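You operate a simulated robot arm through the tools that you are given. There is no shell and no other tool.

You are at the controls of a simulated robot arm. One attempt, no reset.

TASK
Dome the yellow disc with two full pumps of glue.
Fine: leave it in the ring of the purple plate, back at LOAD, with the valve shut; spill none, the other discs stay dry.

The check looks at the end state, three seconds after you hand in, the way a careful person would. Anything else that was tipped, shoved, dropped, spilled or broken makes it a failure.

THE ROBOT
A 6-joint arm with a two-finger parallel gripper, fixed in place. Base frame: the origin is on the floor under the middle of its stand, x ahead of it, y to its left, z up; the work surface is at about z = 840. Lengths are in mm, angles in degrees, forces in N, time in s.
With the tool pointing down near the work surface it reaches from about 260 to 680 mm from the base axis. Its first joint turns from -66.0 to 66.0 degrees. Payload 2.9 kg.
Tool frame: the origin (TCP) lies between the finger pads and is the grasp point; the fingertips stand 30 mm ahead of it; z points along the fingers, y is the line along which they close. The gripper opens to 110 mm. The fingers are 20 mm wide and 10 mm thick; the gripper's body (48 by 112 mm) begins 55 mm behind the TCP.
Orientation is told as [roll, pitch, yaw] about the base's x, y, z axes, in that order, counted from this pose: with the fingers straight down and closing along the base's y, the tool's x points along the base's -x, its y along +y and its z along -z.

THE INTERFACE
- The arm moves only by the tool move_arm. Its argument "steps" is a list of rows, each a list of 7 numbers: the shift along the base's x, y, z in mm, then the turn, a rotation vector about the base's x, y, z in degrees, then the opening in per cent of the stroke, from 0 (shut) to 100 (fully open). In form: [[x, y, z, rx, ry, rz, grip], ...]. A call has 1 to 20 rows; each row shifts and turns the commanded pose from where the row before left it. Each row takes 0.2 s and may step no farther than 50 mm and 8.6 degrees from the row before; otherwise, or with a gripper value out of range, the whole call is refused. Where a pose cannot be reached the arm comes as near as it can. A force on the tool above 90 N (or 10 N above the force at the start of the call, whichever is more), or a blocked arm, ends the call early, and 0.2 s more pass. Each finger travels about 108 mm/s and halts on what it meets, pressing with about 31 N; the grip force reading is that of the motor and also rises with nothing between the fingers. The clock runs only during rows and for 0.2 s after the last one: add rows that do not move to give the fingers time. The reply holds the time, the measured pose of the TCP, the force on the tool along the base axes, the opening and the grip force, in the units named above and with some noise, with the torque about the TCP (base axes, N m) and any sound that the robot's microphone picked up.
- Cameras (640 x 400 px; columns grow to the right, rows downward): "scene" is fixed at [84.4, 434.5, 1393.5]; the picture's right is [-0.71, -0.71, 0.00], its down [-0.33, 0.34, -0.88] and it looks along [0.62, -0.62, -0.47] (base axes); focal length 321 px, centre (320, 200). "wrist" rides on the gripper at [72, 17, -103] in the tool frame; the picture's right is [-0.23, 0.97, 0.00], its down [-0.76, -0.18, -0.62] and it looks along [-0.61, -0.14, 0.78] (tool axes); focal length 222 px, centre (320, 200). There is no depth. A picture from a camera that has moved, and an enlarged one, comes with that camera's place and axes in the base frame and with its lens.
- get_image(camera): a new picture of that camera. The clock stands still meanwhile.
- inspect(camera, box): a new picture of the part [left, top, right, bottom] of that camera's present view, enlarged. The clock stands still meanwhile.
- finish_job(): hands the job in; it is judged then, once.

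Nothing tells you positions but the pictures and the camera data. Unless the task says otherwise, let go and move clear before handing in.

The tools are called after "Call:" as a command line: name --pt "numbers of a row" for each row, then --argument value for the rest, lists and objects as JSON in quotes. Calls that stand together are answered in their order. move_arm: Moves the arm, as the interface text tells. Its arguments: {"type":"object","properties":{"steps":{"type":"array"}},"required":["steps"]} The other tools are called the same way: get_image (camera) takes a picture; inspect (camera, box) takes an enlarged picture of a part of a camera's view; finish_job () hands the job in.

At the start:

```text
time_s: 0.0
eef_pos: [442.0, -16.3, 1191.1]
ee_rot: [0.1, 0.1, 0.0]
force: [-0.7, -0.3, 0.3]
wrist_torque: [0.0, 0.04, 0.0]
gripper_width: 109.9
grasp_force: 0.1
```

scene: 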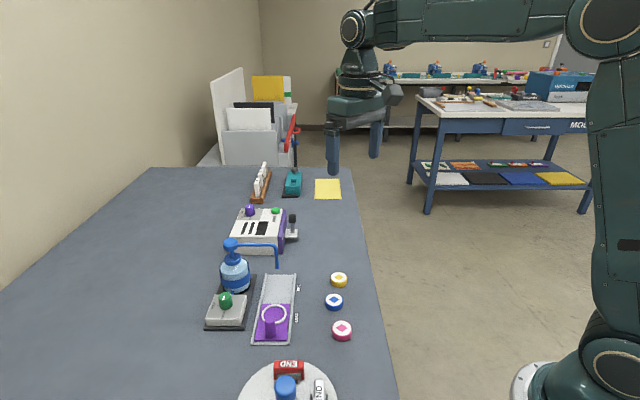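
wrist: 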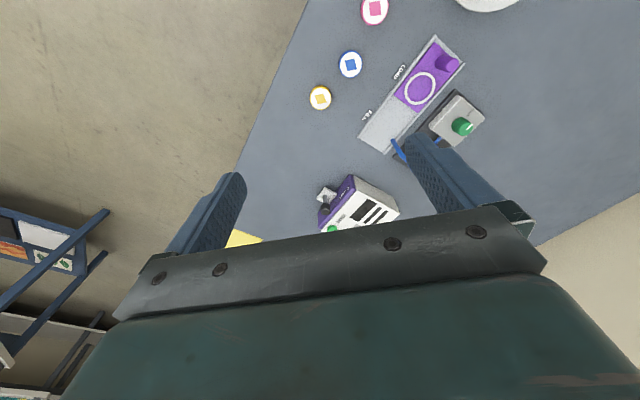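

I see a glue pump bottle with a green-knobbed base, a purple sliding plate with a ring on a track, and three discs (yellow, blue, pink). I'll look at enlarged views first.

Call:
inspect --camera "scene" --box '[190, 220, 370, 350]'

Call:
inspect --camera "scene" --box '[200, 150, 380, 260]'

Call:
inspect --camera "wrist" --box '[280, 0, 520, 150]'

Call:
inspect --camera "scene" --box '[200, 320, 400, 400]'

```text
3.08 times, centred on (280, 285) of scene
camera zoom: at [84.4, 434.5, 1393.5], right [-0.71, -0.71, 0.0], down [-0.33, 0.34, -0.88], along [0.62, -0.62, -0.47], focal length 989 px, centre (443, -62)
```

zoom: 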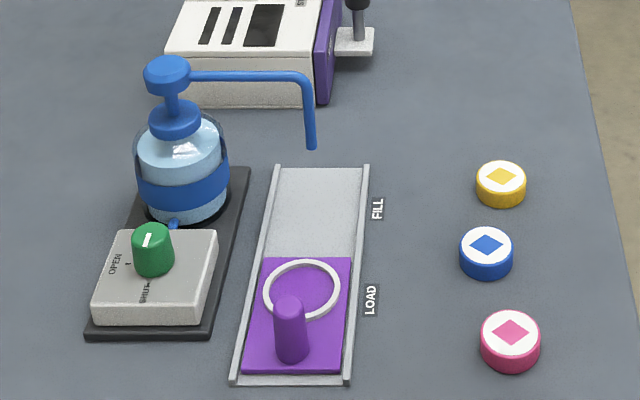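

```text
3.56 times, centred on (290, 205) of scene
camera zoom: at [84.4, 434.5, 1393.5], right [-0.71, -0.71, 0.0], down [-0.33, 0.34, -0.88], along [0.62, -0.62, -0.47], focal length 1143 px, centre (427, 182)
```

zoom: 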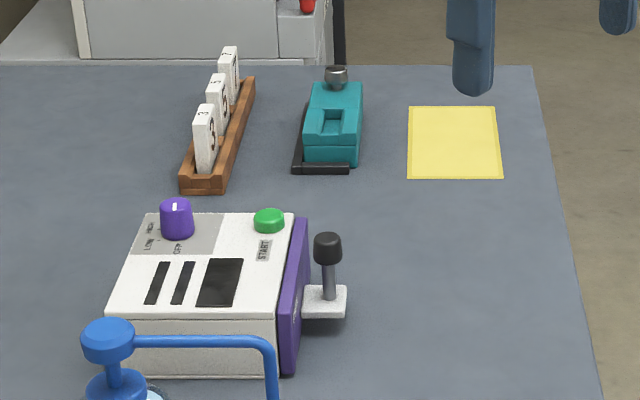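

```text
2.67 times, centred on (400, 75) of wrist
camera zoom: at [369.1, -0.3, 1292.4], right [0.23, 0.97, 0.0], down [0.76, -0.18, 0.62], along [0.61, -0.14, -0.78], focal length 592 px, centre (107, 533)
```

zoom: 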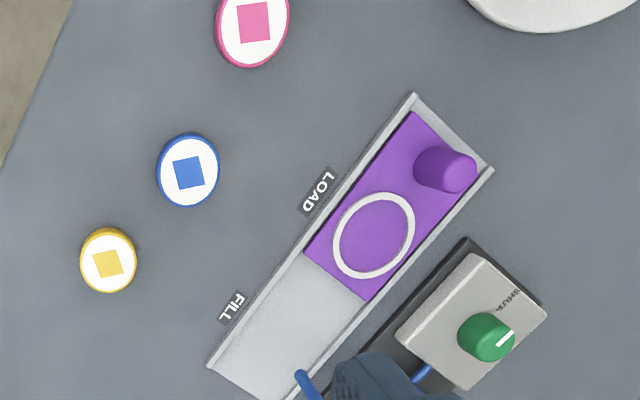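

```text
3.20 times, centred on (300, 360) of scene
camera zoom: at [84.4, 434.5, 1393.5], right [-0.71, -0.71, 0.0], down [-0.33, 0.34, -0.88], along [0.62, -0.62, -0.47], focal length 1028 px, centre (384, -312)
```

zoom: 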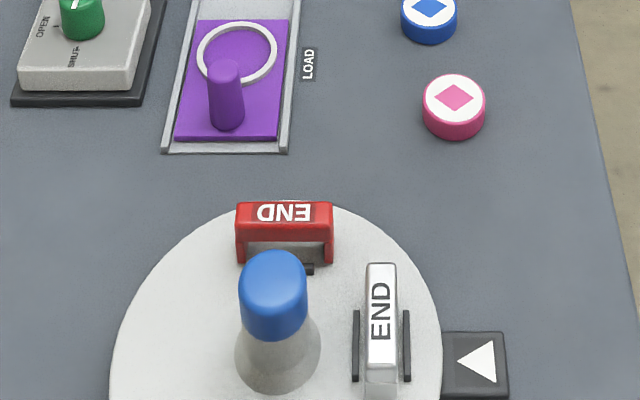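

The layout is becoming clear: the track runs diagonally, with LOAD near the camera and FILL under the nozzle. I'll shift the arm, staying high, to see the valve labels and pump head better from the wrist camera.

Call:
move_arm --pt "0 40 0 0 0 0 100" --pt "0 40 0 0 0 0 100" --pt "0 40 0 0 0 0 100" --pt "0 40 0 0 0 0 100" --pt "0 0 0 0 0 0 100" --pt "0 0 0 0 0 0 100"

Call:
get_image --camera "wrist"

Call:
inspect --camera "scene" --box '[200, 230, 270, 335]'

```text
time_s: 1.4
eef_pos: [441.3, 144.4, 1190.8]
ee_rot: [0.0, 0.0, 0.0]
force: [0.5, 0.0, 0.0]
wrist_torque: [-0.01, -0.01, -0.05]
gripper_width: 109.9
grasp_force: 0.0
```

```text
taken
camera wrist: at [368.9, 160.4, 1293.1], right [0.23, 0.97, 0.0], down [0.76, -0.18, 0.62], along [0.61, -0.14, -0.78], focal length 222 px, centre (320, 200)
```

wrist: 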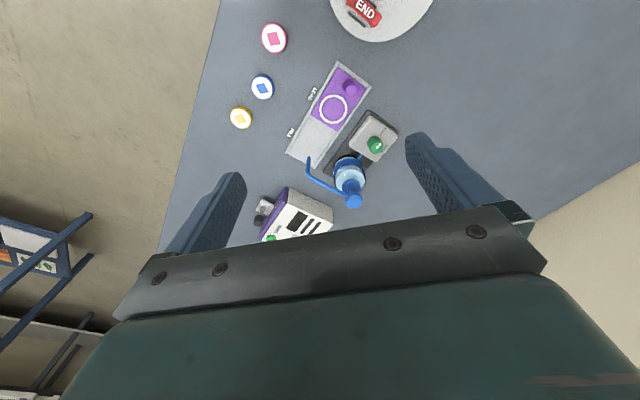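

```text
3.81 times, centred on (235, 282) of scene
camera zoom: at [84.3, 434.5, 1393.5], right [-0.71, -0.71, 0.0], down [-0.33, 0.34, -0.88], along [0.62, -0.62, -0.47], focal length 1224 px, centre (644, -114)
```

zoom: 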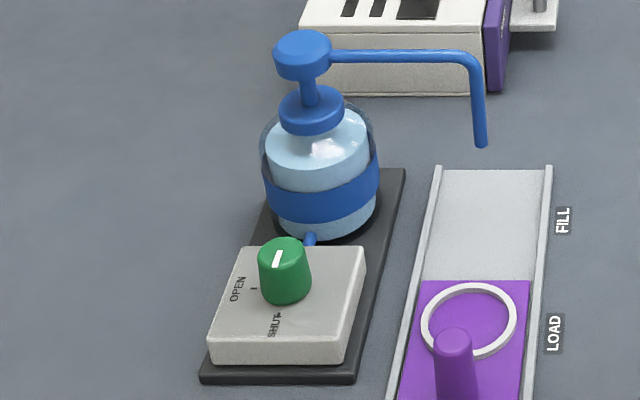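

Call:
inspect --camera "wrist" --box '[270, 50, 430, 220]'

Call:
inspect --camera "wrist" --box '[330, 100, 410, 160]'

Call:
inspect --camera "scene" --box '[210, 280, 250, 325]'

```text
2.35 times, centred on (350, 135) of wrist
camera zoom: at [368.9, 160.4, 1293.1], right [0.23, 0.97, 0.0], down [0.76, -0.18, 0.62], along [0.61, -0.14, -0.78], focal length 523 px, centre (249, 353)
```

zoom: 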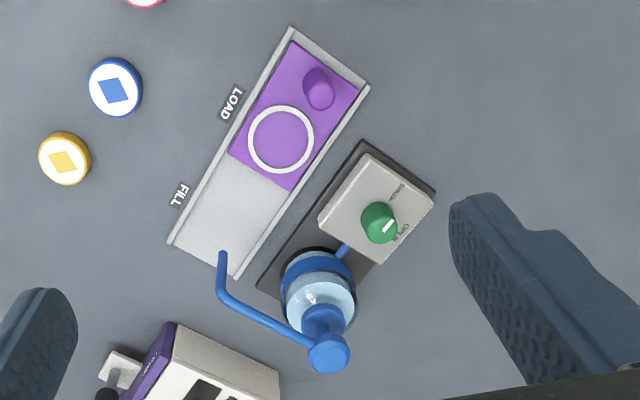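

```text
6.67 times, centred on (370, 130) of wrist
camera zoom: at [368.9, 160.4, 1293.1], right [0.23, 0.97, 0.0], down [0.76, -0.18, 0.62], along [0.61, -0.14, -0.78], focal length 1481 px, centre (-13, 667)
```

zoom: 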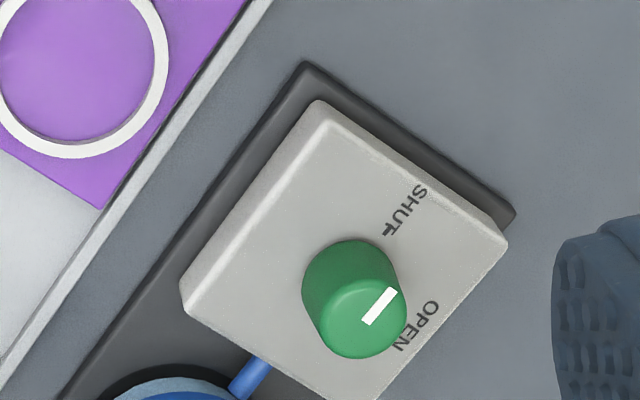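

```text
8.89 times, centred on (230, 302) of scene
camera zoom: at [84.3, 434.5, 1393.5], right [-0.71, -0.71, 0.0], down [-0.33, 0.34, -0.88], along [0.62, -0.62, -0.47], focal length 2857 px, centre (1120, -711)
```

zoom: 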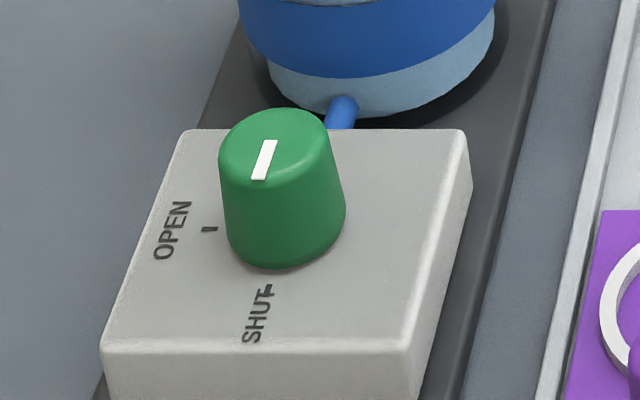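

The valve pointer is at SHUT (toward the LOAD end), and OPEN is 90° clockwise from above. I put the yellow disc at about (477,-22), the ring at LOAD at (505,157), the nozzle at (568,90), the pump head at (634,162) and the knob at (578,221). Next I move above the yellow disc with the tool yawed -45°.

Call:
move_arm --pt "6 -27.8 -28 0 0 -7.5 64" --pt "6 -27.8 -28 0 0 -7.5 64" --pt "6 -27.8 -28 0 0 -7.5 64" --pt "6 -27.8 -28 0 0 -7.5 64" --pt "6 -27.8 -28 0 0 -7.5 64" --pt "6 -27.8 -28 0 0 -7.5 64" --pt "0 0 0 0 0 0 64" --pt "0 0 0 0 0 0 64"

Call:
get_image --camera "wrist"

Call:
get_image --camera "scene"

```text
time_s: 3.2
eef_pos: [476.7, -24.6, 1021.0]
ee_rot: [0.0, 0.0, -44.9]
force: [-0.1, -0.2, -0.7]
wrist_torque: [-0.02, -0.03, -0.02]
gripper_width: 70.7
grasp_force: 0.1
```

```text
taken
camera wrist: at [437.9, 38.5, 1123.8], right [0.85, 0.53, 0.0], down [0.41, -0.66, 0.62], along [0.33, -0.53, -0.78], focal length 222 px, centre (320, 200)
```

wrist: 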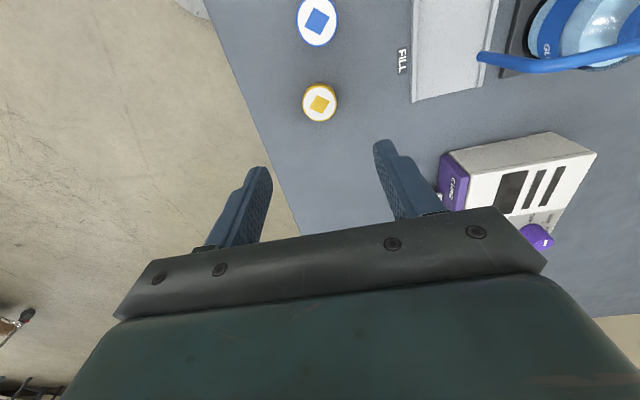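

```text
taken
```

scene: 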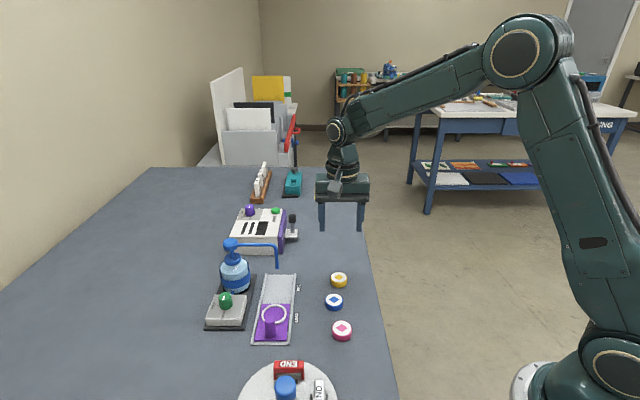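

The disc sits about where I expected. I'll zoom in for its exact centre and height.

Call:
inspect --camera "wrist" --box '[290, 75, 350, 130]'

Call:
inspect --camera "scene" --box '[315, 260, 365, 295]'

Call:
inspect --camera "scene" --box '[240, 290, 310, 350]'

```text
7.27 times, centred on (320, 102) of wrist
camera zoom: at [437.9, 38.5, 1123.8], right [0.85, 0.53, 0.0], down [0.41, -0.66, 0.62], along [0.33, -0.53, -0.78], focal length 1615 px, centre (320, 909)
```

zoom: 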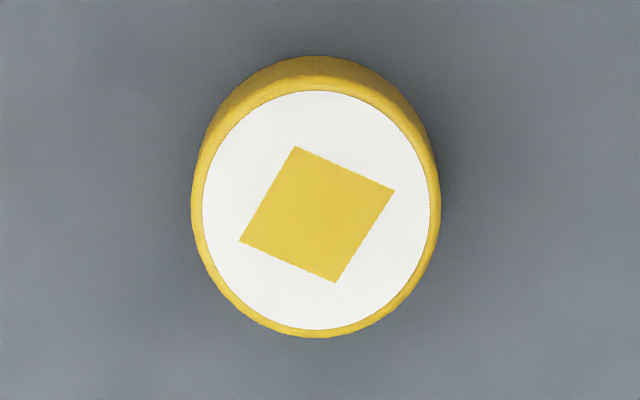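

```text
11.43 times, centred on (340, 278) of scene
camera zoom: at [84.4, 434.5, 1393.5], right [-0.71, -0.71, 0.0], down [-0.33, 0.34, -0.88], along [0.62, -0.62, -0.47], focal length 3673 px, centre (91, -686)
```

zoom: 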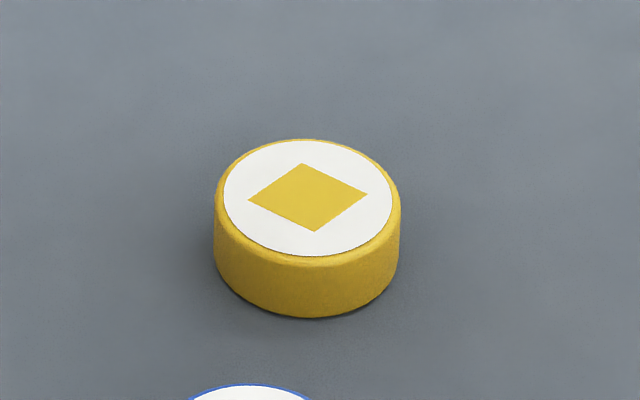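

```text
6.67 times, centred on (275, 320) of scene
camera zoom: at [84.4, 434.5, 1393.5], right [-0.71, -0.71, 0.0], down [-0.33, 0.34, -0.88], along [0.62, -0.62, -0.47], focal length 2142 px, centre (620, -600)
```

zoom: 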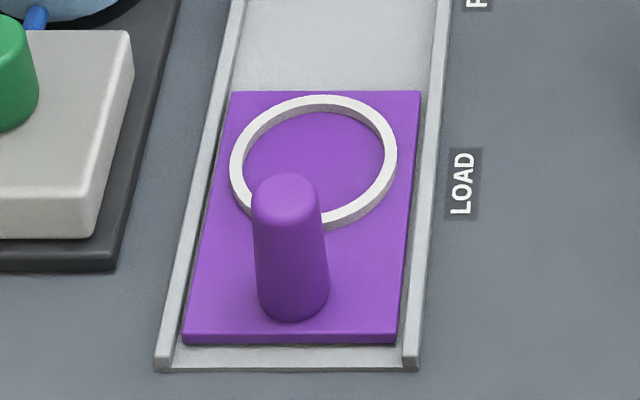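

The disc is about 40 mm across and 13–14 mm tall, and the ring is about 46 mm inside. I'll descend and grip the upper part of the disc so the fingertips will clear the ring later.

Call:
move_arm --pt "0 0 -35 0 0 0 64" --pt "0 0 -35 0 0 0 64" --pt "0 0 -35 0 0 0 64" --pt "0 0 -20 0 0 0 64" --pt "0 0 -10 0 0 0 64" --pt "0 0 -5 0 0 0 64" --pt "0 0 0 0 0 0 64" --pt "0 0 0 0 0 0 64"

Call:
get_image --camera "wrist"

Call:
inspect --camera "scene" --box '[300, 240, 390, 300]'

```text
time_s: 5.0
eef_pos: [478.2, -23.6, 882.1]
ee_rot: [0.0, 0.0, -45.0]
force: [0.3, -1.1, 0.0]
wrist_torque: [0.02, -0.02, 0.01]
gripper_width: 70.3
grasp_force: 0.0
```

```text
taken
camera wrist: at [438.6, 39.5, 984.3], right [0.85, 0.53, 0.0], down [0.41, -0.66, 0.62], along [0.33, -0.53, -0.78], focal length 222 px, centre (320, 200)
```

wrist: 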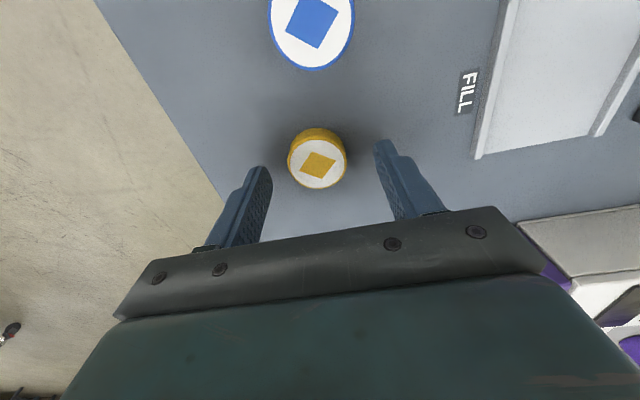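

```text
6.67 times, centred on (345, 270) of scene
camera zoom: at [84.4, 434.5, 1393.5], right [-0.71, -0.71, 0.0], down [-0.33, 0.34, -0.88], along [0.62, -0.62, -0.47], focal length 2142 px, centre (153, -267)
```

zoom: 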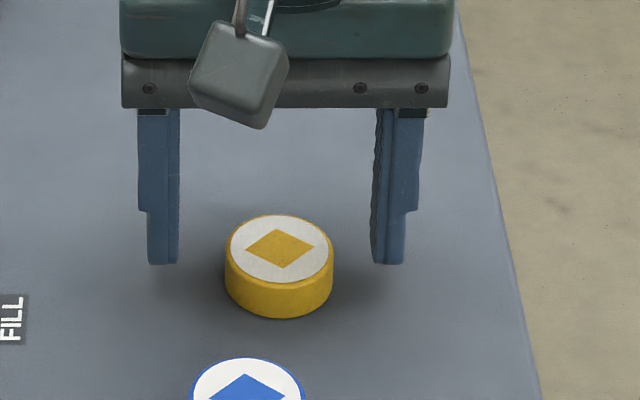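

Call:
inspect --camera "wrist" --box '[230, 110, 410, 220]'

```text
3.56 times, centred on (320, 165) of wrist
camera zoom: at [438.6, 39.5, 984.3], right [0.85, 0.53, 0.0], down [0.41, -0.66, 0.62], along [0.33, -0.53, -0.78], focal length 790 px, centre (320, 324)
```

zoom: 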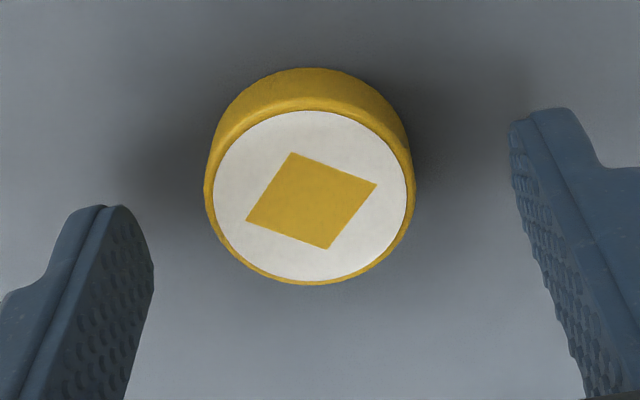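

The disc is about 2 mm off centre along the closing axis. I'll correct that, drop the last few mm so the tips sit about 6 mm above the table, and close.

Call:
move_arm --pt "-1.5 -1 -3 0 0 0 64" --pt "0 0 -2.5 0 0 0 64" --pt "0 0 0 0 0 0 64" --pt "0 0 0 0 0 0 50" --pt "0 0 0 0 0 0 42" --pt "0 0 0 0 0 0 36" --pt "0 0 0 0 0 0 28" --pt "0 0 0 0 0 0 28"

Call:
inspect --camera "scene" --box '[300, 240, 390, 300]'

Call:
inspect --camera "wrist" --box '[230, 110, 410, 220]'

```text
time_s: 6.8
eef_pos: [476.9, -24.0, 876.4]
ee_rot: [0.0, 0.1, -45.0]
force: [-0.8, -0.1, 0.9]
wrist_torque: [0.0, -0.01, -0.02]
gripper_width: 36.8
grasp_force: 31.4
```

```text
6.67 times, centred on (345, 270) of scene
camera zoom: at [84.4, 434.5, 1393.5], right [-0.71, -0.71, 0.0], down [-0.33, 0.34, -0.88], along [0.62, -0.62, -0.47], focal length 2142 px, centre (153, -267)
```

zoom: 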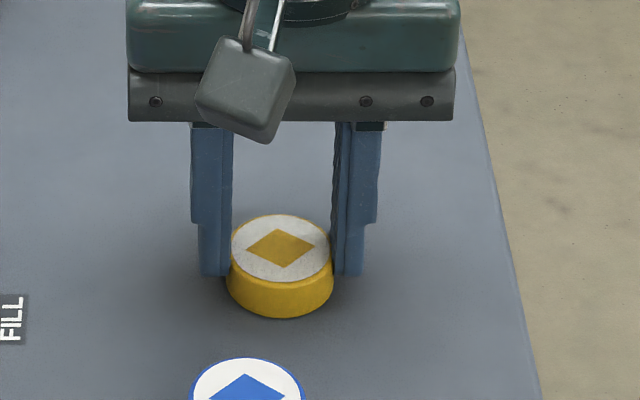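

```text
3.56 times, centred on (320, 165) of wrist
camera zoom: at [436.8, 38.2, 978.9], right [0.85, 0.53, 0.0], down [0.41, -0.66, 0.62], along [0.33, -0.53, -0.78], focal length 790 px, centre (320, 324)
```

zoom: 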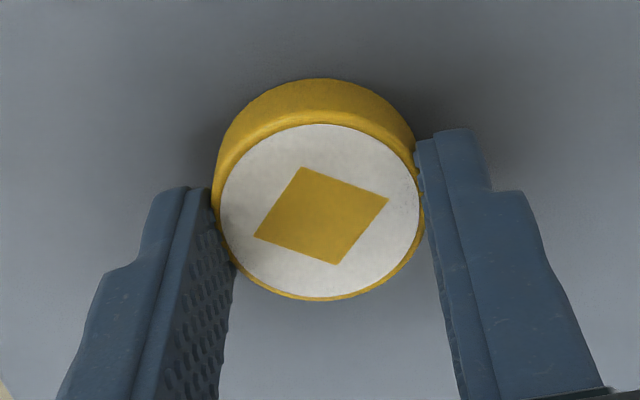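

The disc is gripped at about 37 mm. I'll lift a little and check that it comes up level and doesn't slip.

Call:
move_arm --pt "0 0 5 0 0 0 28" --pt "0 0 8 0 0 0 28" --pt "0 0 8 0 0 0 28" --pt "0 0 0 0 0 0 28" --pt "0 0 0 0 0 0 28"

Call:
inspect --camera "scene" --box '[300, 230, 390, 290]'

Call:
inspect --camera "wrist" --box '[230, 110, 410, 220]'

```text
time_s: 8.0
eef_pos: [476.8, -25.3, 896.7]
ee_rot: [0.0, 0.0, -45.1]
force: [0.3, -0.6, 0.3]
wrist_torque: [0.0, -0.05, -0.01]
gripper_width: 37.0
grasp_force: 31.0
```

```text
6.67 times, centred on (345, 260) of scene
camera zoom: at [84.4, 434.5, 1393.5], right [-0.71, -0.71, 0.0], down [-0.33, 0.34, -0.88], along [0.62, -0.62, -0.47], focal length 2142 px, centre (153, -200)
```

zoom: 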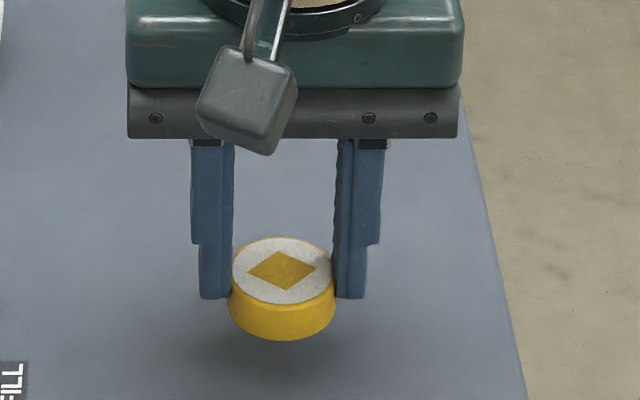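

```text
3.56 times, centred on (320, 165) of wrist
camera zoom: at [436.9, 38.2, 999.7], right [0.85, 0.53, 0.0], down [0.41, -0.66, 0.62], along [0.33, -0.53, -0.78], focal length 790 px, centre (320, 324)
```

zoom: 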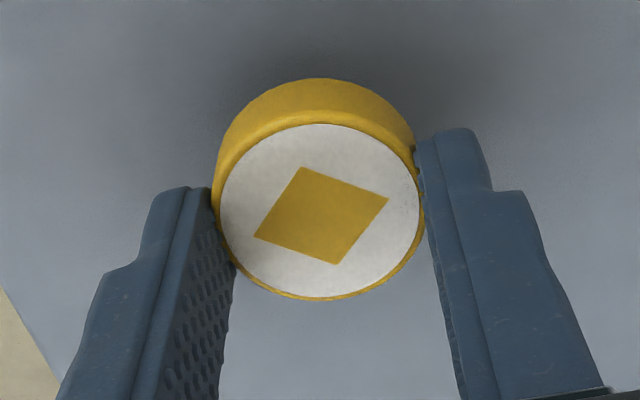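

The lift is clean, and the disc is level and centred in the fingers. I'll go up over everything, across to above the ring at about (503,155), and look again.

Call:
move_arm --pt "0 0 30 0 0 0 28" --pt "0 0 40 0 0 0 28" --pt "0 0 40 0 0 0 28" --pt "0 15 30 0 0 0 28" --pt "4 30 10 0 0 0 28" --pt "6 35 0 0 0 0 28" --pt "6 35 0 0 0 0 28" --pt "6 35 0 0 0 0 28" --pt "4 30 0 0 0 0 28" --pt "0 0 0 0 0 0 28" --pt "0 0 0 0 0 0 28"

Call:
get_image --camera "wrist"

Call:
get_image --camera "scene"

```text
time_s: 10.4
eef_pos: [501.0, 154.6, 1047.2]
ee_rot: [0.0, 0.0, -44.9]
force: [1.4, 0.0, 0.1]
wrist_torque: [-0.01, -0.01, 0.0]
gripper_width: 36.9
grasp_force: 30.9
```

```text
taken
camera wrist: at [462.5, 218.2, 1149.5], right [0.85, 0.53, 0.0], down [0.41, -0.66, 0.62], along [0.33, -0.53, -0.78], focal length 222 px, centre (320, 200)
```

wrist: 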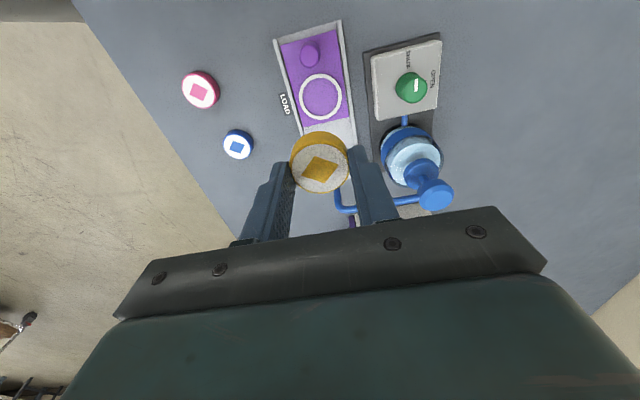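

```text
taken
```

scene: 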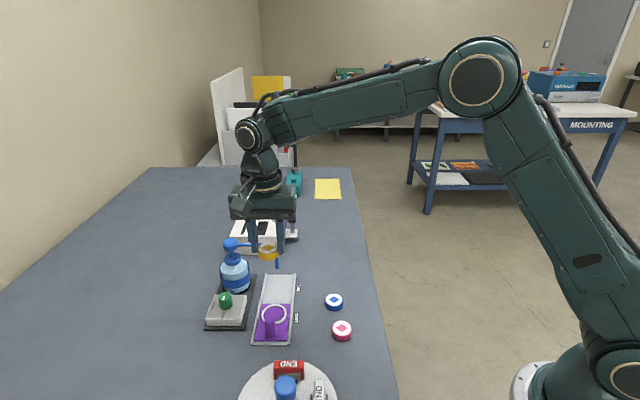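

Call:
inspect --camera "wrist" --box '[260, 10, 400, 110]'

Call:
inspect --camera "wrist" --box '[350, 20, 470, 220]'

```text
4.00 times, centred on (330, 60) of wrist
camera zoom: at [462.5, 218.2, 1149.5], right [0.85, 0.53, 0.0], down [0.41, -0.66, 0.62], along [0.33, -0.53, -0.78], focal length 888 px, centre (280, 760)
```

zoom: 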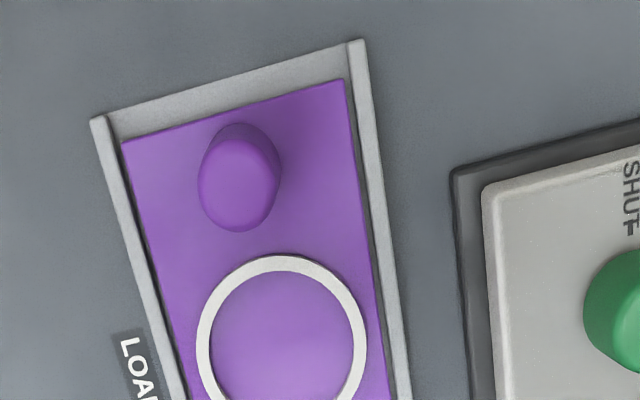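

```text
2.00 times, centred on (410, 120) of wrist
camera zoom: at [462.5, 218.2, 1149.5], right [0.85, 0.53, 0.0], down [0.41, -0.66, 0.62], along [0.33, -0.53, -0.78], focal length 444 px, centre (140, 360)
```

zoom: 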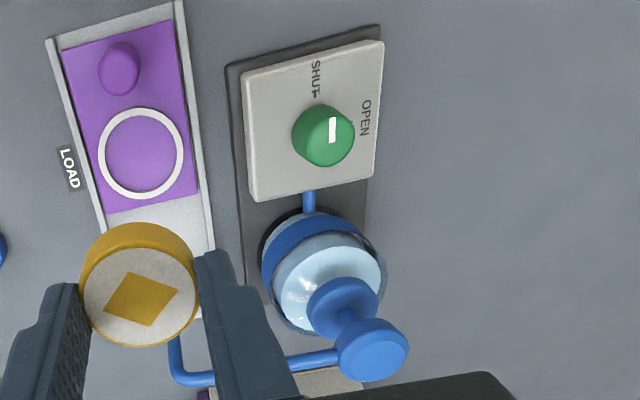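

The ring centre comes out at about (502.3,155.6), so the disc is nearly over it. I'll descend to just above it and check.

Call:
move_arm --pt "1 0.4 -35 0 0 0 28" --pt "0 0 -35 0 0 0 28" --pt "0 0 -35 0 0 0 28" --pt "0 0 -25 0 0 0 28" --pt "0 0 -12 0 0 0 28" --pt "0 0 -5 0 0 0 28" --pt "0 0 0 0 0 0 28" --pt "0 0 0 0 0 0 28"

Call:
get_image --camera "wrist"

Call:
inspect --camera "scene" --box '[230, 260, 320, 350]'

Call:
inspect --camera "wrist" --box '[230, 90, 410, 220]'

```text
time_s: 12.2
eef_pos: [503.4, 155.2, 899.8]
ee_rot: [0.1, 0.0, -45.0]
force: [-0.4, -0.2, -0.9]
wrist_torque: [-0.01, 0.0, 0.0]
gripper_width: 37.1
grasp_force: 31.1
```

```text
taken
camera wrist: at [463.3, 218.4, 1002.4], right [0.85, 0.53, 0.0], down [0.41, -0.66, 0.62], along [0.33, -0.53, -0.78], focal length 222 px, centre (320, 200)
```

wrist: 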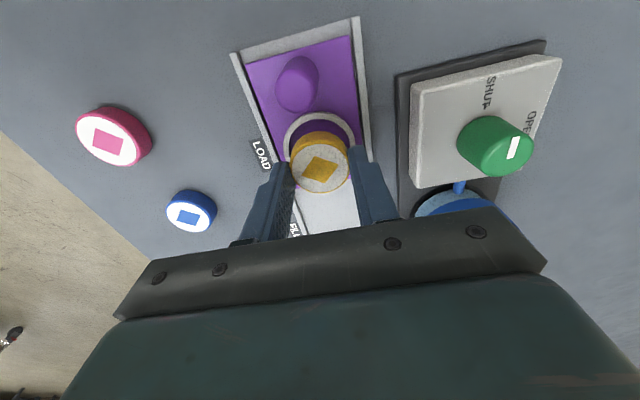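

```text
4.44 times, centred on (275, 305) of scene
camera zoom: at [84.4, 434.5, 1393.5], right [-0.71, -0.71, 0.0], down [-0.33, 0.34, -0.88], along [0.62, -0.62, -0.47], focal length 1428 px, centre (520, -267)
```

zoom: 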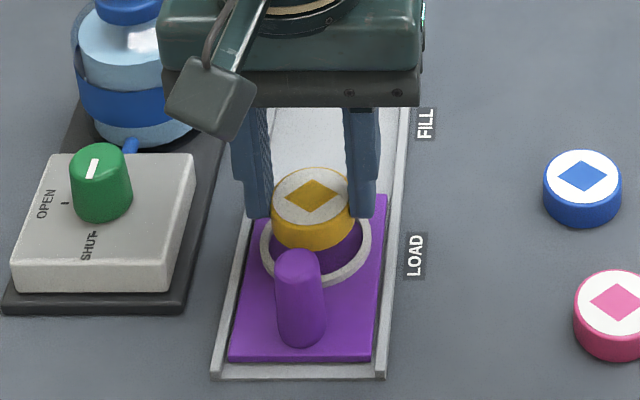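

```text
3.08 times, centred on (320, 155) of wrist
camera zoom: at [463.3, 218.4, 1002.4], right [0.85, 0.53, 0.0], down [0.41, -0.66, 0.62], along [0.33, -0.53, -0.78], focal length 684 px, centre (320, 338)
```

zoom: 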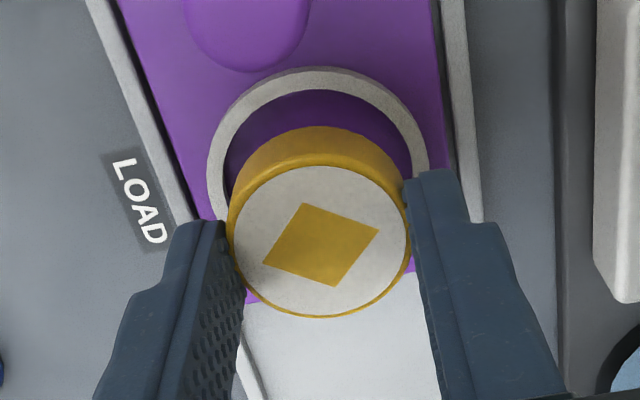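

The disc is aligned with the ring to about a millimetre. I'll lower gently, watching the force.

Call:
move_arm --pt "0 0 -5 0 0 0 28" --pt "0 0 -4 0 0 0 28" --pt "0 0 -3 0 0 0 28" --pt "0 0 -2 0 0 0 28" --pt "0 0 0 0 0 0 28"

Call:
inspect --camera "wrist" --box '[230, 90, 410, 220]'

Call:
inspect --camera "scene" --box '[240, 280, 310, 330]'

```text
time_s: 13.4
eef_pos: [503.0, 155.4, 886.2]
ee_rot: [0.0, 0.0, -45.0]
force: [0.2, 0.2, 0.2]
wrist_torque: [-0.05, 0.02, -0.01]
gripper_width: 37.1
grasp_force: 30.9
```

```text
3.08 times, centred on (320, 155) of wrist
camera zoom: at [463.4, 218.6, 988.7], right [0.85, 0.53, 0.0], down [0.41, -0.66, 0.62], along [0.33, -0.53, -0.78], focal length 684 px, centre (320, 338)
```

zoom: 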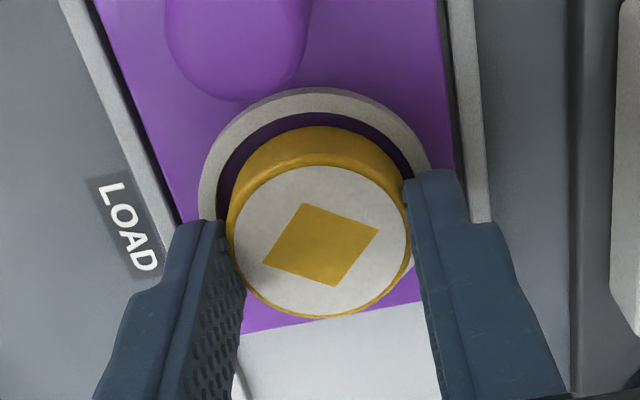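

```text
8.00 times, centred on (275, 305) of scene
camera zoom: at [84.4, 434.5, 1393.5], right [-0.71, -0.71, 0.0], down [-0.33, 0.34, -0.88], along [0.62, -0.62, -0.47], focal length 2571 px, centre (680, -640)
```

zoom: 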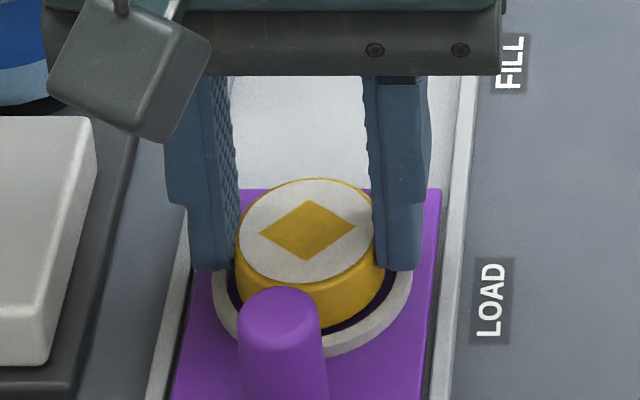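

Call:
move_arm --pt "-0.7 -0.7 -1 0 0 0 28" --pt "0 0 -1 0 0 0 28" --pt "0 0 -1 0 0 0 28" --pt "0 0 0 0 0 0 28"

Call:
inspect --camera "scene" --box '[240, 280, 310, 330]'

```text
time_s: 14.4
eef_pos: [503.1, 152.9, 884.7]
ee_rot: [0.1, 0.1, -45.0]
force: [-4.1, -2.4, 13.5]
wrist_torque: [-0.04, 0.13, 0.03]
gripper_width: 37.4
grasp_force: 30.9
```

```text
8.00 times, centred on (275, 305) of scene
camera zoom: at [84.0, 434.4, 1393.6], right [-0.71, -0.71, 0.0], down [-0.33, 0.34, -0.88], along [0.62, -0.62, -0.47], focal length 2571 px, centre (680, -640)
```

zoom: 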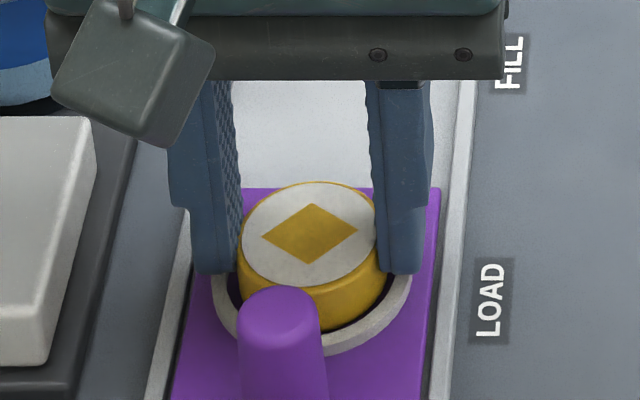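

Contact shows about 13 N. I'll check that the disc is on the plate inside the ring and not resting on the rim.

Call:
inspect --camera "wrist" --box '[240, 100, 400, 200]'

Call:
inspect --camera "scene" --box '[255, 295, 300, 330]'

```text
4.00 times, centred on (320, 150) of wrist
camera zoom: at [463.1, 217.6, 986.8], right [0.85, 0.53, 0.0], down [0.41, -0.66, 0.62], along [0.33, -0.53, -0.78], focal length 888 px, centre (320, 400)
```

zoom: 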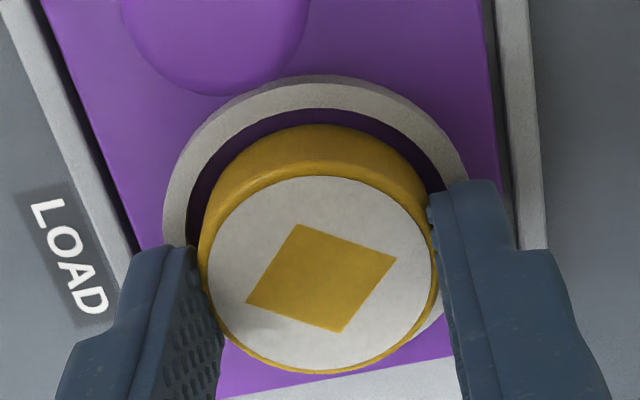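

```text
11.43 times, centred on (278, 312) of scene
camera zoom: at [84.0, 434.4, 1393.6], right [-0.71, -0.71, 0.0], down [-0.33, 0.34, -0.88], along [0.62, -0.62, -0.47], focal length 3673 px, centre (806, -1086)
```

zoom: 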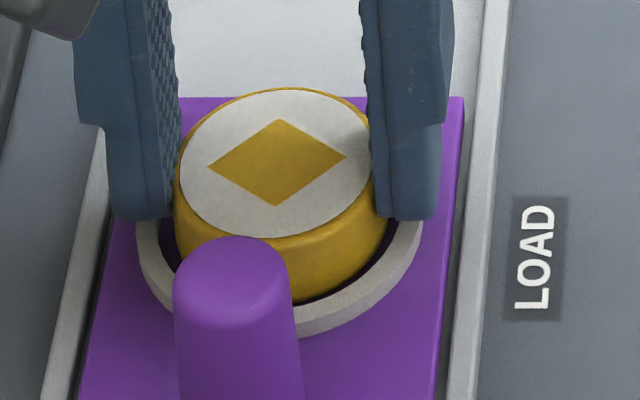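

The disc appears inside the ring but maybe 1–2 mm toward the FILL side. I'll ease up slightly, shift 1.5 mm toward LOAD and re-seat, comparing the contact height.

Call:
move_arm --pt "0 0 2 0 0 0 28" --pt "-1 1 0 0 0 0 28" --pt "0 0 -1 0 0 0 28" --pt "0 0 -1 0 0 0 28" --pt "0 0 0 0 0 0 28"

Call:
inspect --camera "wrist" --box '[240, 100, 400, 200]'

Call:
inspect --camera "scene" --box '[255, 295, 300, 330]'

```text
time_s: 15.6
eef_pos: [502.1, 156.5, 884.4]
ee_rot: [0.1, 0.0, -45.0]
force: [-3.5, -2.2, 15.6]
wrist_torque: [-0.13, 0.11, -0.01]
gripper_width: 36.9
grasp_force: 31.3
```

```text
4.00 times, centred on (320, 150) of wrist
camera zoom: at [461.9, 218.8, 986.7], right [0.85, 0.53, 0.0], down [0.41, -0.66, 0.62], along [0.33, -0.53, -0.78], focal length 888 px, centre (320, 400)
```

zoom: 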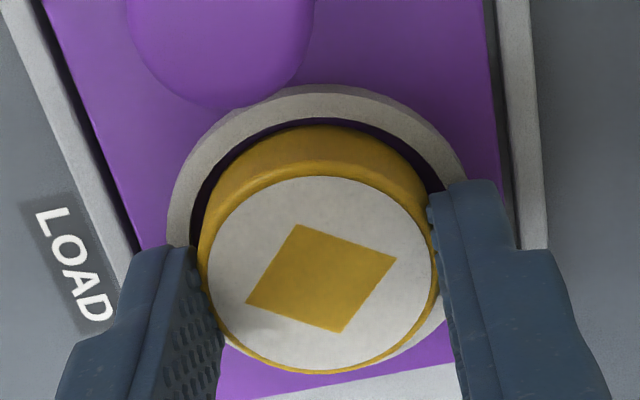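

```text
11.43 times, centred on (278, 312) of scene
camera zoom: at [84.0, 434.4, 1393.6], right [-0.71, -0.71, 0.0], down [-0.33, 0.34, -0.88], along [0.62, -0.62, -0.47], focal length 3673 px, centre (806, -1086)
```

zoom: 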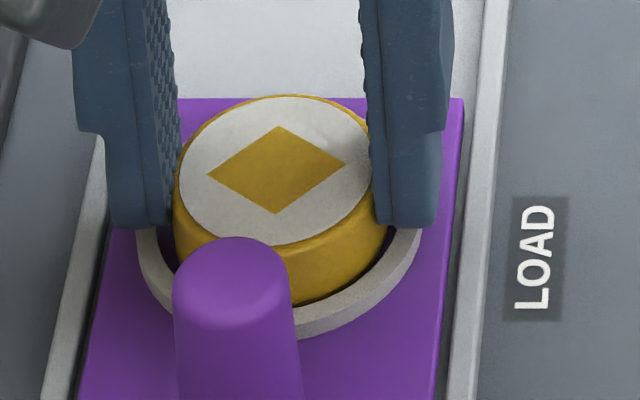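

The contact height and force are the same after the shift, so the disc is resting on the plate inside the ring. I'll relieve the load and open slightly.

Call:
move_arm --pt "0 0 1 0 0 0 28" --pt "0 0 0 0 0 0 36" --pt "0 0 0 0 0 0 40" --pt "0 0 0 0 0 0 42" --pt "0 0 0 0 0 0 42"

Call:
inspect --camera "wrist" --box '[240, 100, 400, 200]'

Call:
inspect --camera "scene" --box '[255, 295, 300, 330]'

```text
time_s: 16.8
eef_pos: [502.3, 155.3, 883.9]
ee_rot: [0.0, -0.1, -45.0]
force: [-0.5, 0.4, 0.5]
wrist_torque: [0.01, 0.01, 0.02]
gripper_width: 46.5
grasp_force: 0.1
```

```text
4.00 times, centred on (320, 150) of wrist
camera zoom: at [462.0, 218.8, 986.7], right [0.85, 0.53, 0.0], down [0.41, -0.66, 0.62], along [0.33, -0.53, -0.78], focal length 888 px, centre (320, 400)
```

zoom: 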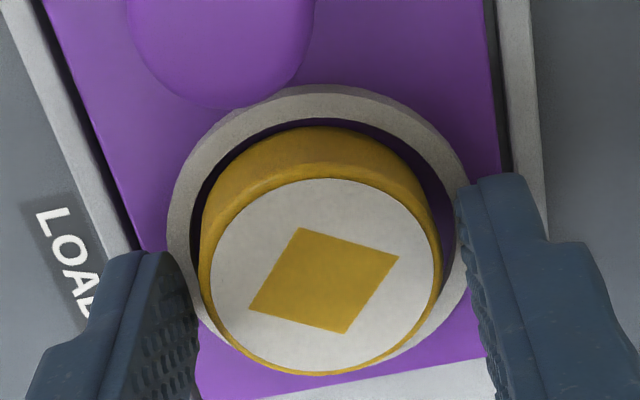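

```text
11.43 times, centred on (278, 312) of scene
camera zoom: at [84.4, 434.5, 1393.5], right [-0.71, -0.71, 0.0], down [-0.33, 0.34, -0.88], along [0.62, -0.62, -0.47], focal length 3673 px, centre (806, -1086)
```

zoom: 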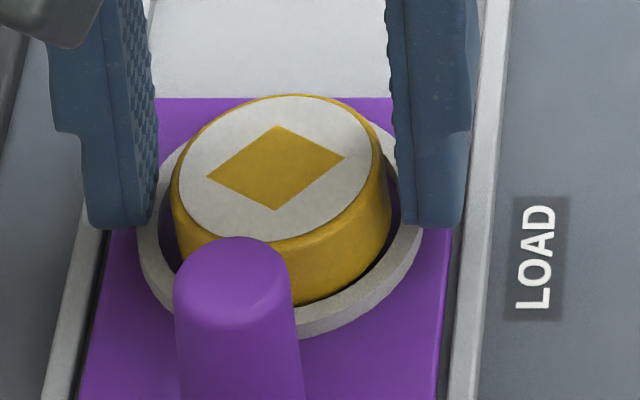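

The disc is seated flat inside the ring. I'll lift clear and move above the peg at about (467,190), then check.

Call:
move_arm --pt "0 0 8 0 0 0 42" --pt "0 0 20 0 0 0 44" --pt "0 0 30 0 0 0 55" --pt "0 0 20 0 0 0 55" --pt "-12 11.5 0 0 0 0 55" --pt "-12 11.5 0 0 0 0 55" --pt "-11 11.5 0 0 0 0 55" --pt "0 0 0 0 0 0 55" --pt "0 0 0 0 0 0 55"

Call:
get_image --camera "wrist"

Call:
inspect --camera "scene" --box '[220, 230, 330, 350]'

```text
time_s: 18.8
eef_pos: [465.5, 190.6, 962.5]
ee_rot: [0.0, 0.0, -45.1]
force: [0.0, -0.8, 0.1]
wrist_torque: [-0.03, -0.05, -0.02]
gripper_width: 60.6
grasp_force: 0.0
```

```text
taken
camera wrist: at [426.6, 253.7, 1065.5], right [0.85, 0.53, 0.0], down [0.41, -0.66, 0.62], along [0.33, -0.53, -0.78], focal length 222 px, centre (320, 200)
```

wrist: 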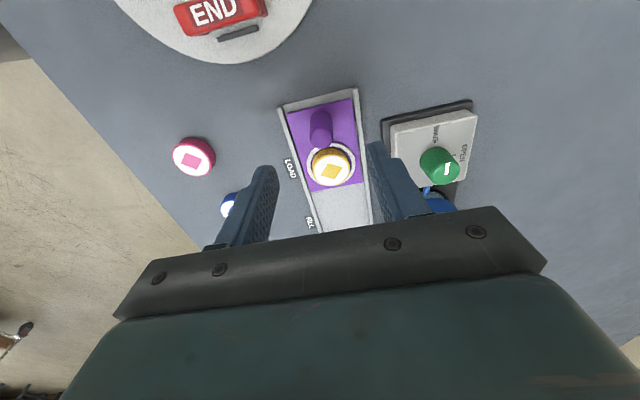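

```text
3.33 times, centred on (275, 290) of scene
camera zoom: at [84.3, 434.5, 1393.5], right [-0.71, -0.71, 0.0], down [-0.33, 0.34, -0.88], along [0.62, -0.62, -0.47], focal length 1071 px, centre (470, -100)
```

zoom: 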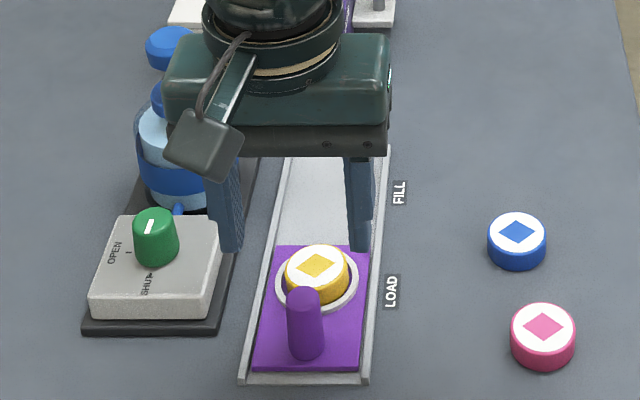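

Call:
inspect --camera "wrist" --box '[270, 80, 390, 200]'

Call:
inspect --camera "scene" --box '[250, 295, 305, 345]'

```text
3.33 times, centred on (330, 140) of wrist
camera zoom: at [426.6, 253.7, 1065.5], right [0.85, 0.53, 0.0], down [0.41, -0.66, 0.62], along [0.33, -0.53, -0.78], focal length 740 px, centre (287, 400)
```

zoom: 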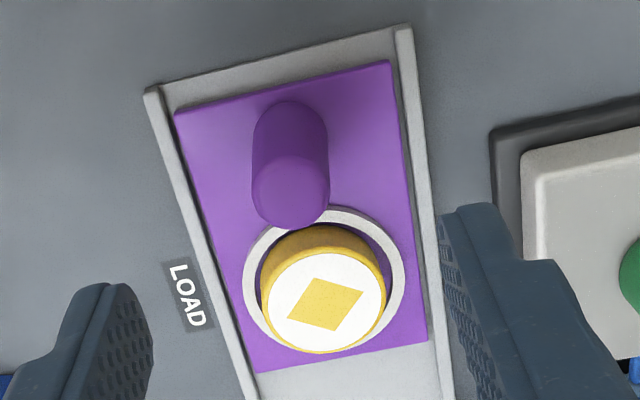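

```text
8.00 times, centred on (278, 320) of scene
camera zoom: at [84.3, 434.5, 1393.5], right [-0.71, -0.71, 0.0], down [-0.33, 0.34, -0.88], along [0.62, -0.62, -0.47], focal length 2571 px, centre (660, -760)
```

zoom: 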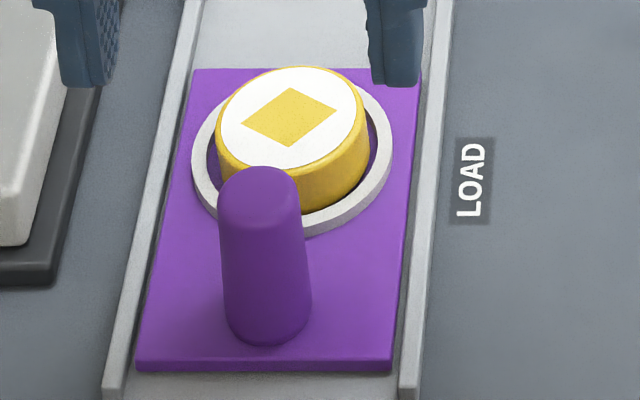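

The disc is well seated and the peg is centred between the fingers. I'll descend over the peg and grip it, keeping the tips well above the plate.

Call:
move_arm --pt "0.8 0.5 -20 0 0 0 48" --pt "0 0 -20 0 0 0 48" --pt "0 0 -15 0 0 0 48" --pt "0 0 -10 0 0 0 48" --pt "0 0 -4 0 0 0 48" --pt "0 0 0 0 0 0 48" --pt "0 0 0 0 0 0 40" --pt "0 0 0 0 0 0 30" --pt "0 0 0 0 0 0 22" --pt "0 0 0 0 0 0 14" --pt "0 0 0 0 0 0 14"

Call:
get_image --camera "wrist"

Call:
inspect --camera "scene" --box '[220, 230, 330, 350]'

```text
time_s: 21.2
eef_pos: [467.2, 190.3, 894.1]
ee_rot: [0.0, -0.1, -45.0]
force: [0.3, 0.7, -1.3]
wrist_torque: [0.01, 0.01, 0.01]
gripper_width: 20.6
grasp_force: 44.7
```

```text
taken
camera wrist: at [427.5, 253.8, 995.9], right [0.85, 0.53, 0.0], down [0.41, -0.66, 0.62], along [0.33, -0.53, -0.78], focal length 222 px, centre (320, 200)
```

wrist: 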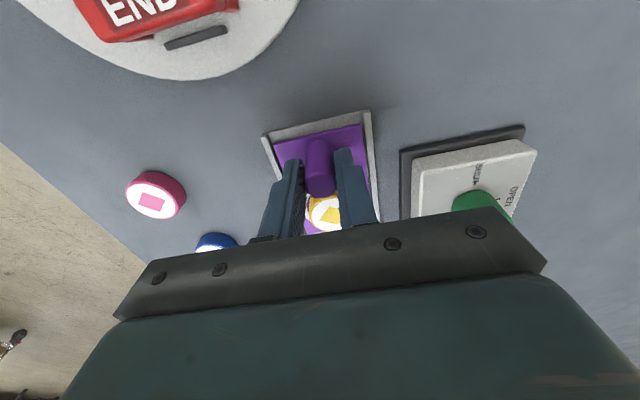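

```text
3.33 times, centred on (275, 290) of scene
camera zoom: at [84.4, 434.5, 1393.5], right [-0.71, -0.71, 0.0], down [-0.33, 0.34, -0.88], along [0.62, -0.62, -0.47], focal length 1071 px, centre (470, -100)
```

zoom: 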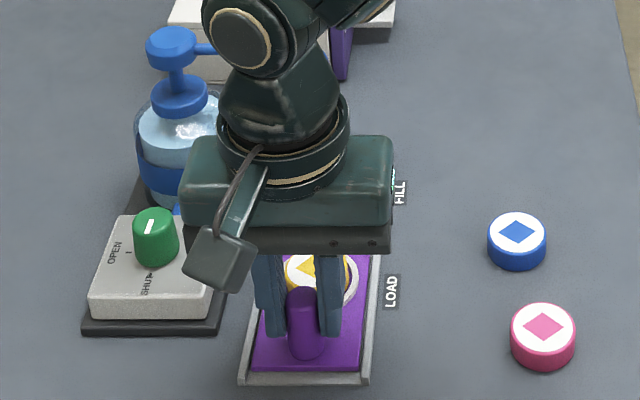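

The peg is gripped at about 21 mm. I'll slide slowly along the track toward FILL and check as I approach the end.

Call:
move_arm --pt "1 -1 0 0 0 0 14" --pt "2 -2 0 0 0 0 14" --pt "3 -3 0 0 0 0 14" --pt "3.5 -3.5 0 0 0 0 14" --pt "3.5 -3.5 0 0 0 0 14" --pt "3.5 -3.5 0 0 0 0 14" --pt "3.5 -3.5 0 0 0 0 14" --pt "3 -3 0 0 0 0 14" --pt "2 -2 0 0 0 0 14" --pt "0 0 0 0 0 0 14"

Call:
get_image --camera "wrist"

Call:
inspect --camera "scene" --box '[220, 230, 330, 350]'

```text
time_s: 23.4
eef_pos: [492.3, 166.3, 893.9]
ee_rot: [-0.1, 0.1, -45.0]
force: [-3.2, -2.6, -1.5]
wrist_torque: [-0.04, 0.18, 0.0]
gripper_width: 20.6
grasp_force: 45.4
```

```text
taken
camera wrist: at [452.7, 228.8, 996.0], right [0.85, 0.53, 0.0], down [0.41, -0.66, 0.62], along [0.33, -0.53, -0.78], focal length 222 px, centre (320, 200)
```

wrist: 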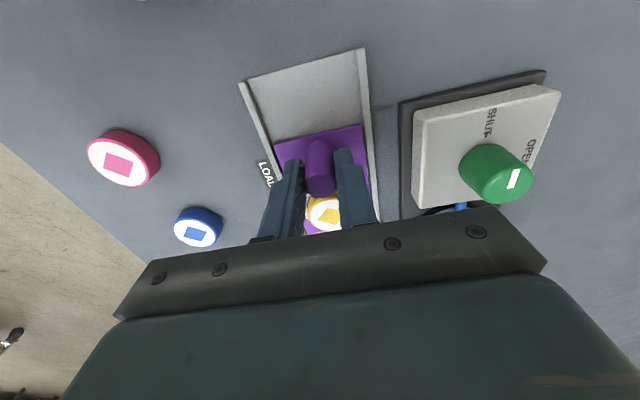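

```text
3.33 times, centred on (275, 290) of scene
camera zoom: at [84.3, 434.4, 1393.5], right [-0.71, -0.71, 0.0], down [-0.33, 0.34, -0.88], along [0.62, -0.62, -0.47], focal length 1071 px, centre (470, -100)
```

zoom: 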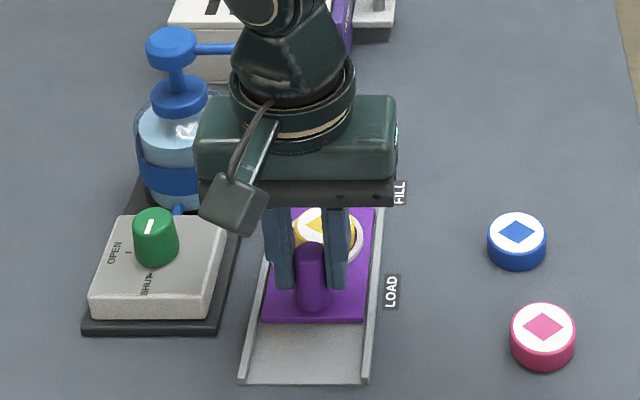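

Call:
move_arm --pt "0.8 -1.2 0 0 0 0 14" --pt "2 -2.2 0 0 0 0 14" --pt "3 -3 0 0 0 0 14" --pt "3.5 -3.5 0 0 0 0 14" --pt "3.5 -3.5 0 0 0 0 14" --pt "3.5 -3.5 0 0 0 0 14" --pt "3.5 -3.5 0 0 0 0 14" --pt "3.5 -3.5 0 0 0 0 14" --pt "3 -3 0 0 0 0 14" --pt "2 -2 0 0 0 0 14" --pt "1 -1 0 0 0 0 14" --pt "0 0 0 0 0 0 14"

Call:
get_image --camera "wrist"

Call:
inspect --camera "scene" --box '[220, 230, 330, 350]'

```text
time_s: 26.0
eef_pos: [521.8, 135.7, 894.3]
ee_rot: [-0.1, 0.0, -45.0]
force: [0.9, 1.5, -4.7]
wrist_torque: [0.21, 0.09, 0.0]
gripper_width: 20.2
grasp_force: 44.9
```

```text
taken
camera wrist: at [482.3, 198.9, 996.0], right [0.85, 0.53, 0.0], down [0.41, -0.66, 0.62], along [0.33, -0.53, -0.78], focal length 222 px, centre (320, 200)
```

wrist: 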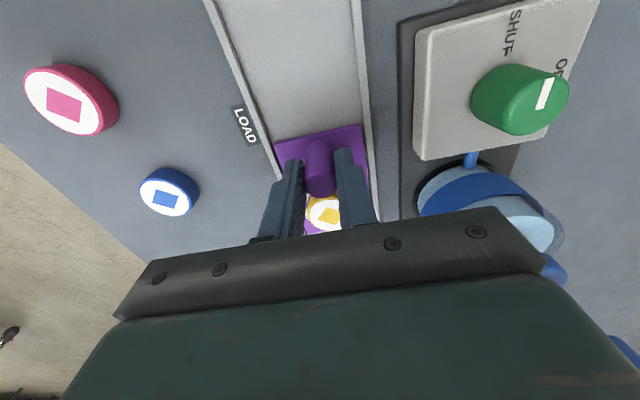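

```text
3.33 times, centred on (275, 290) of scene
camera zoom: at [84.5, 434.6, 1393.5], right [-0.71, -0.71, 0.0], down [-0.33, 0.34, -0.88], along [0.62, -0.62, -0.47], focal length 1071 px, centre (470, -100)
```

zoom: 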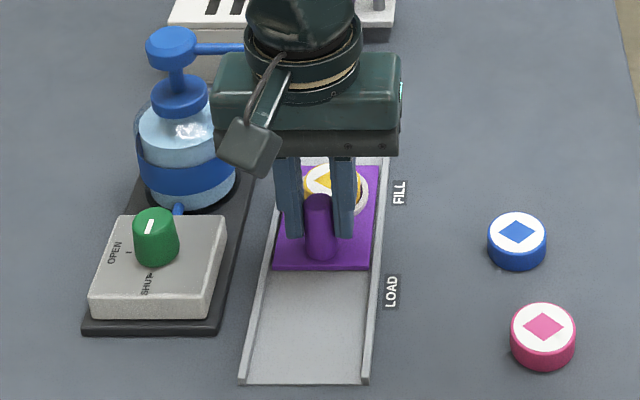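

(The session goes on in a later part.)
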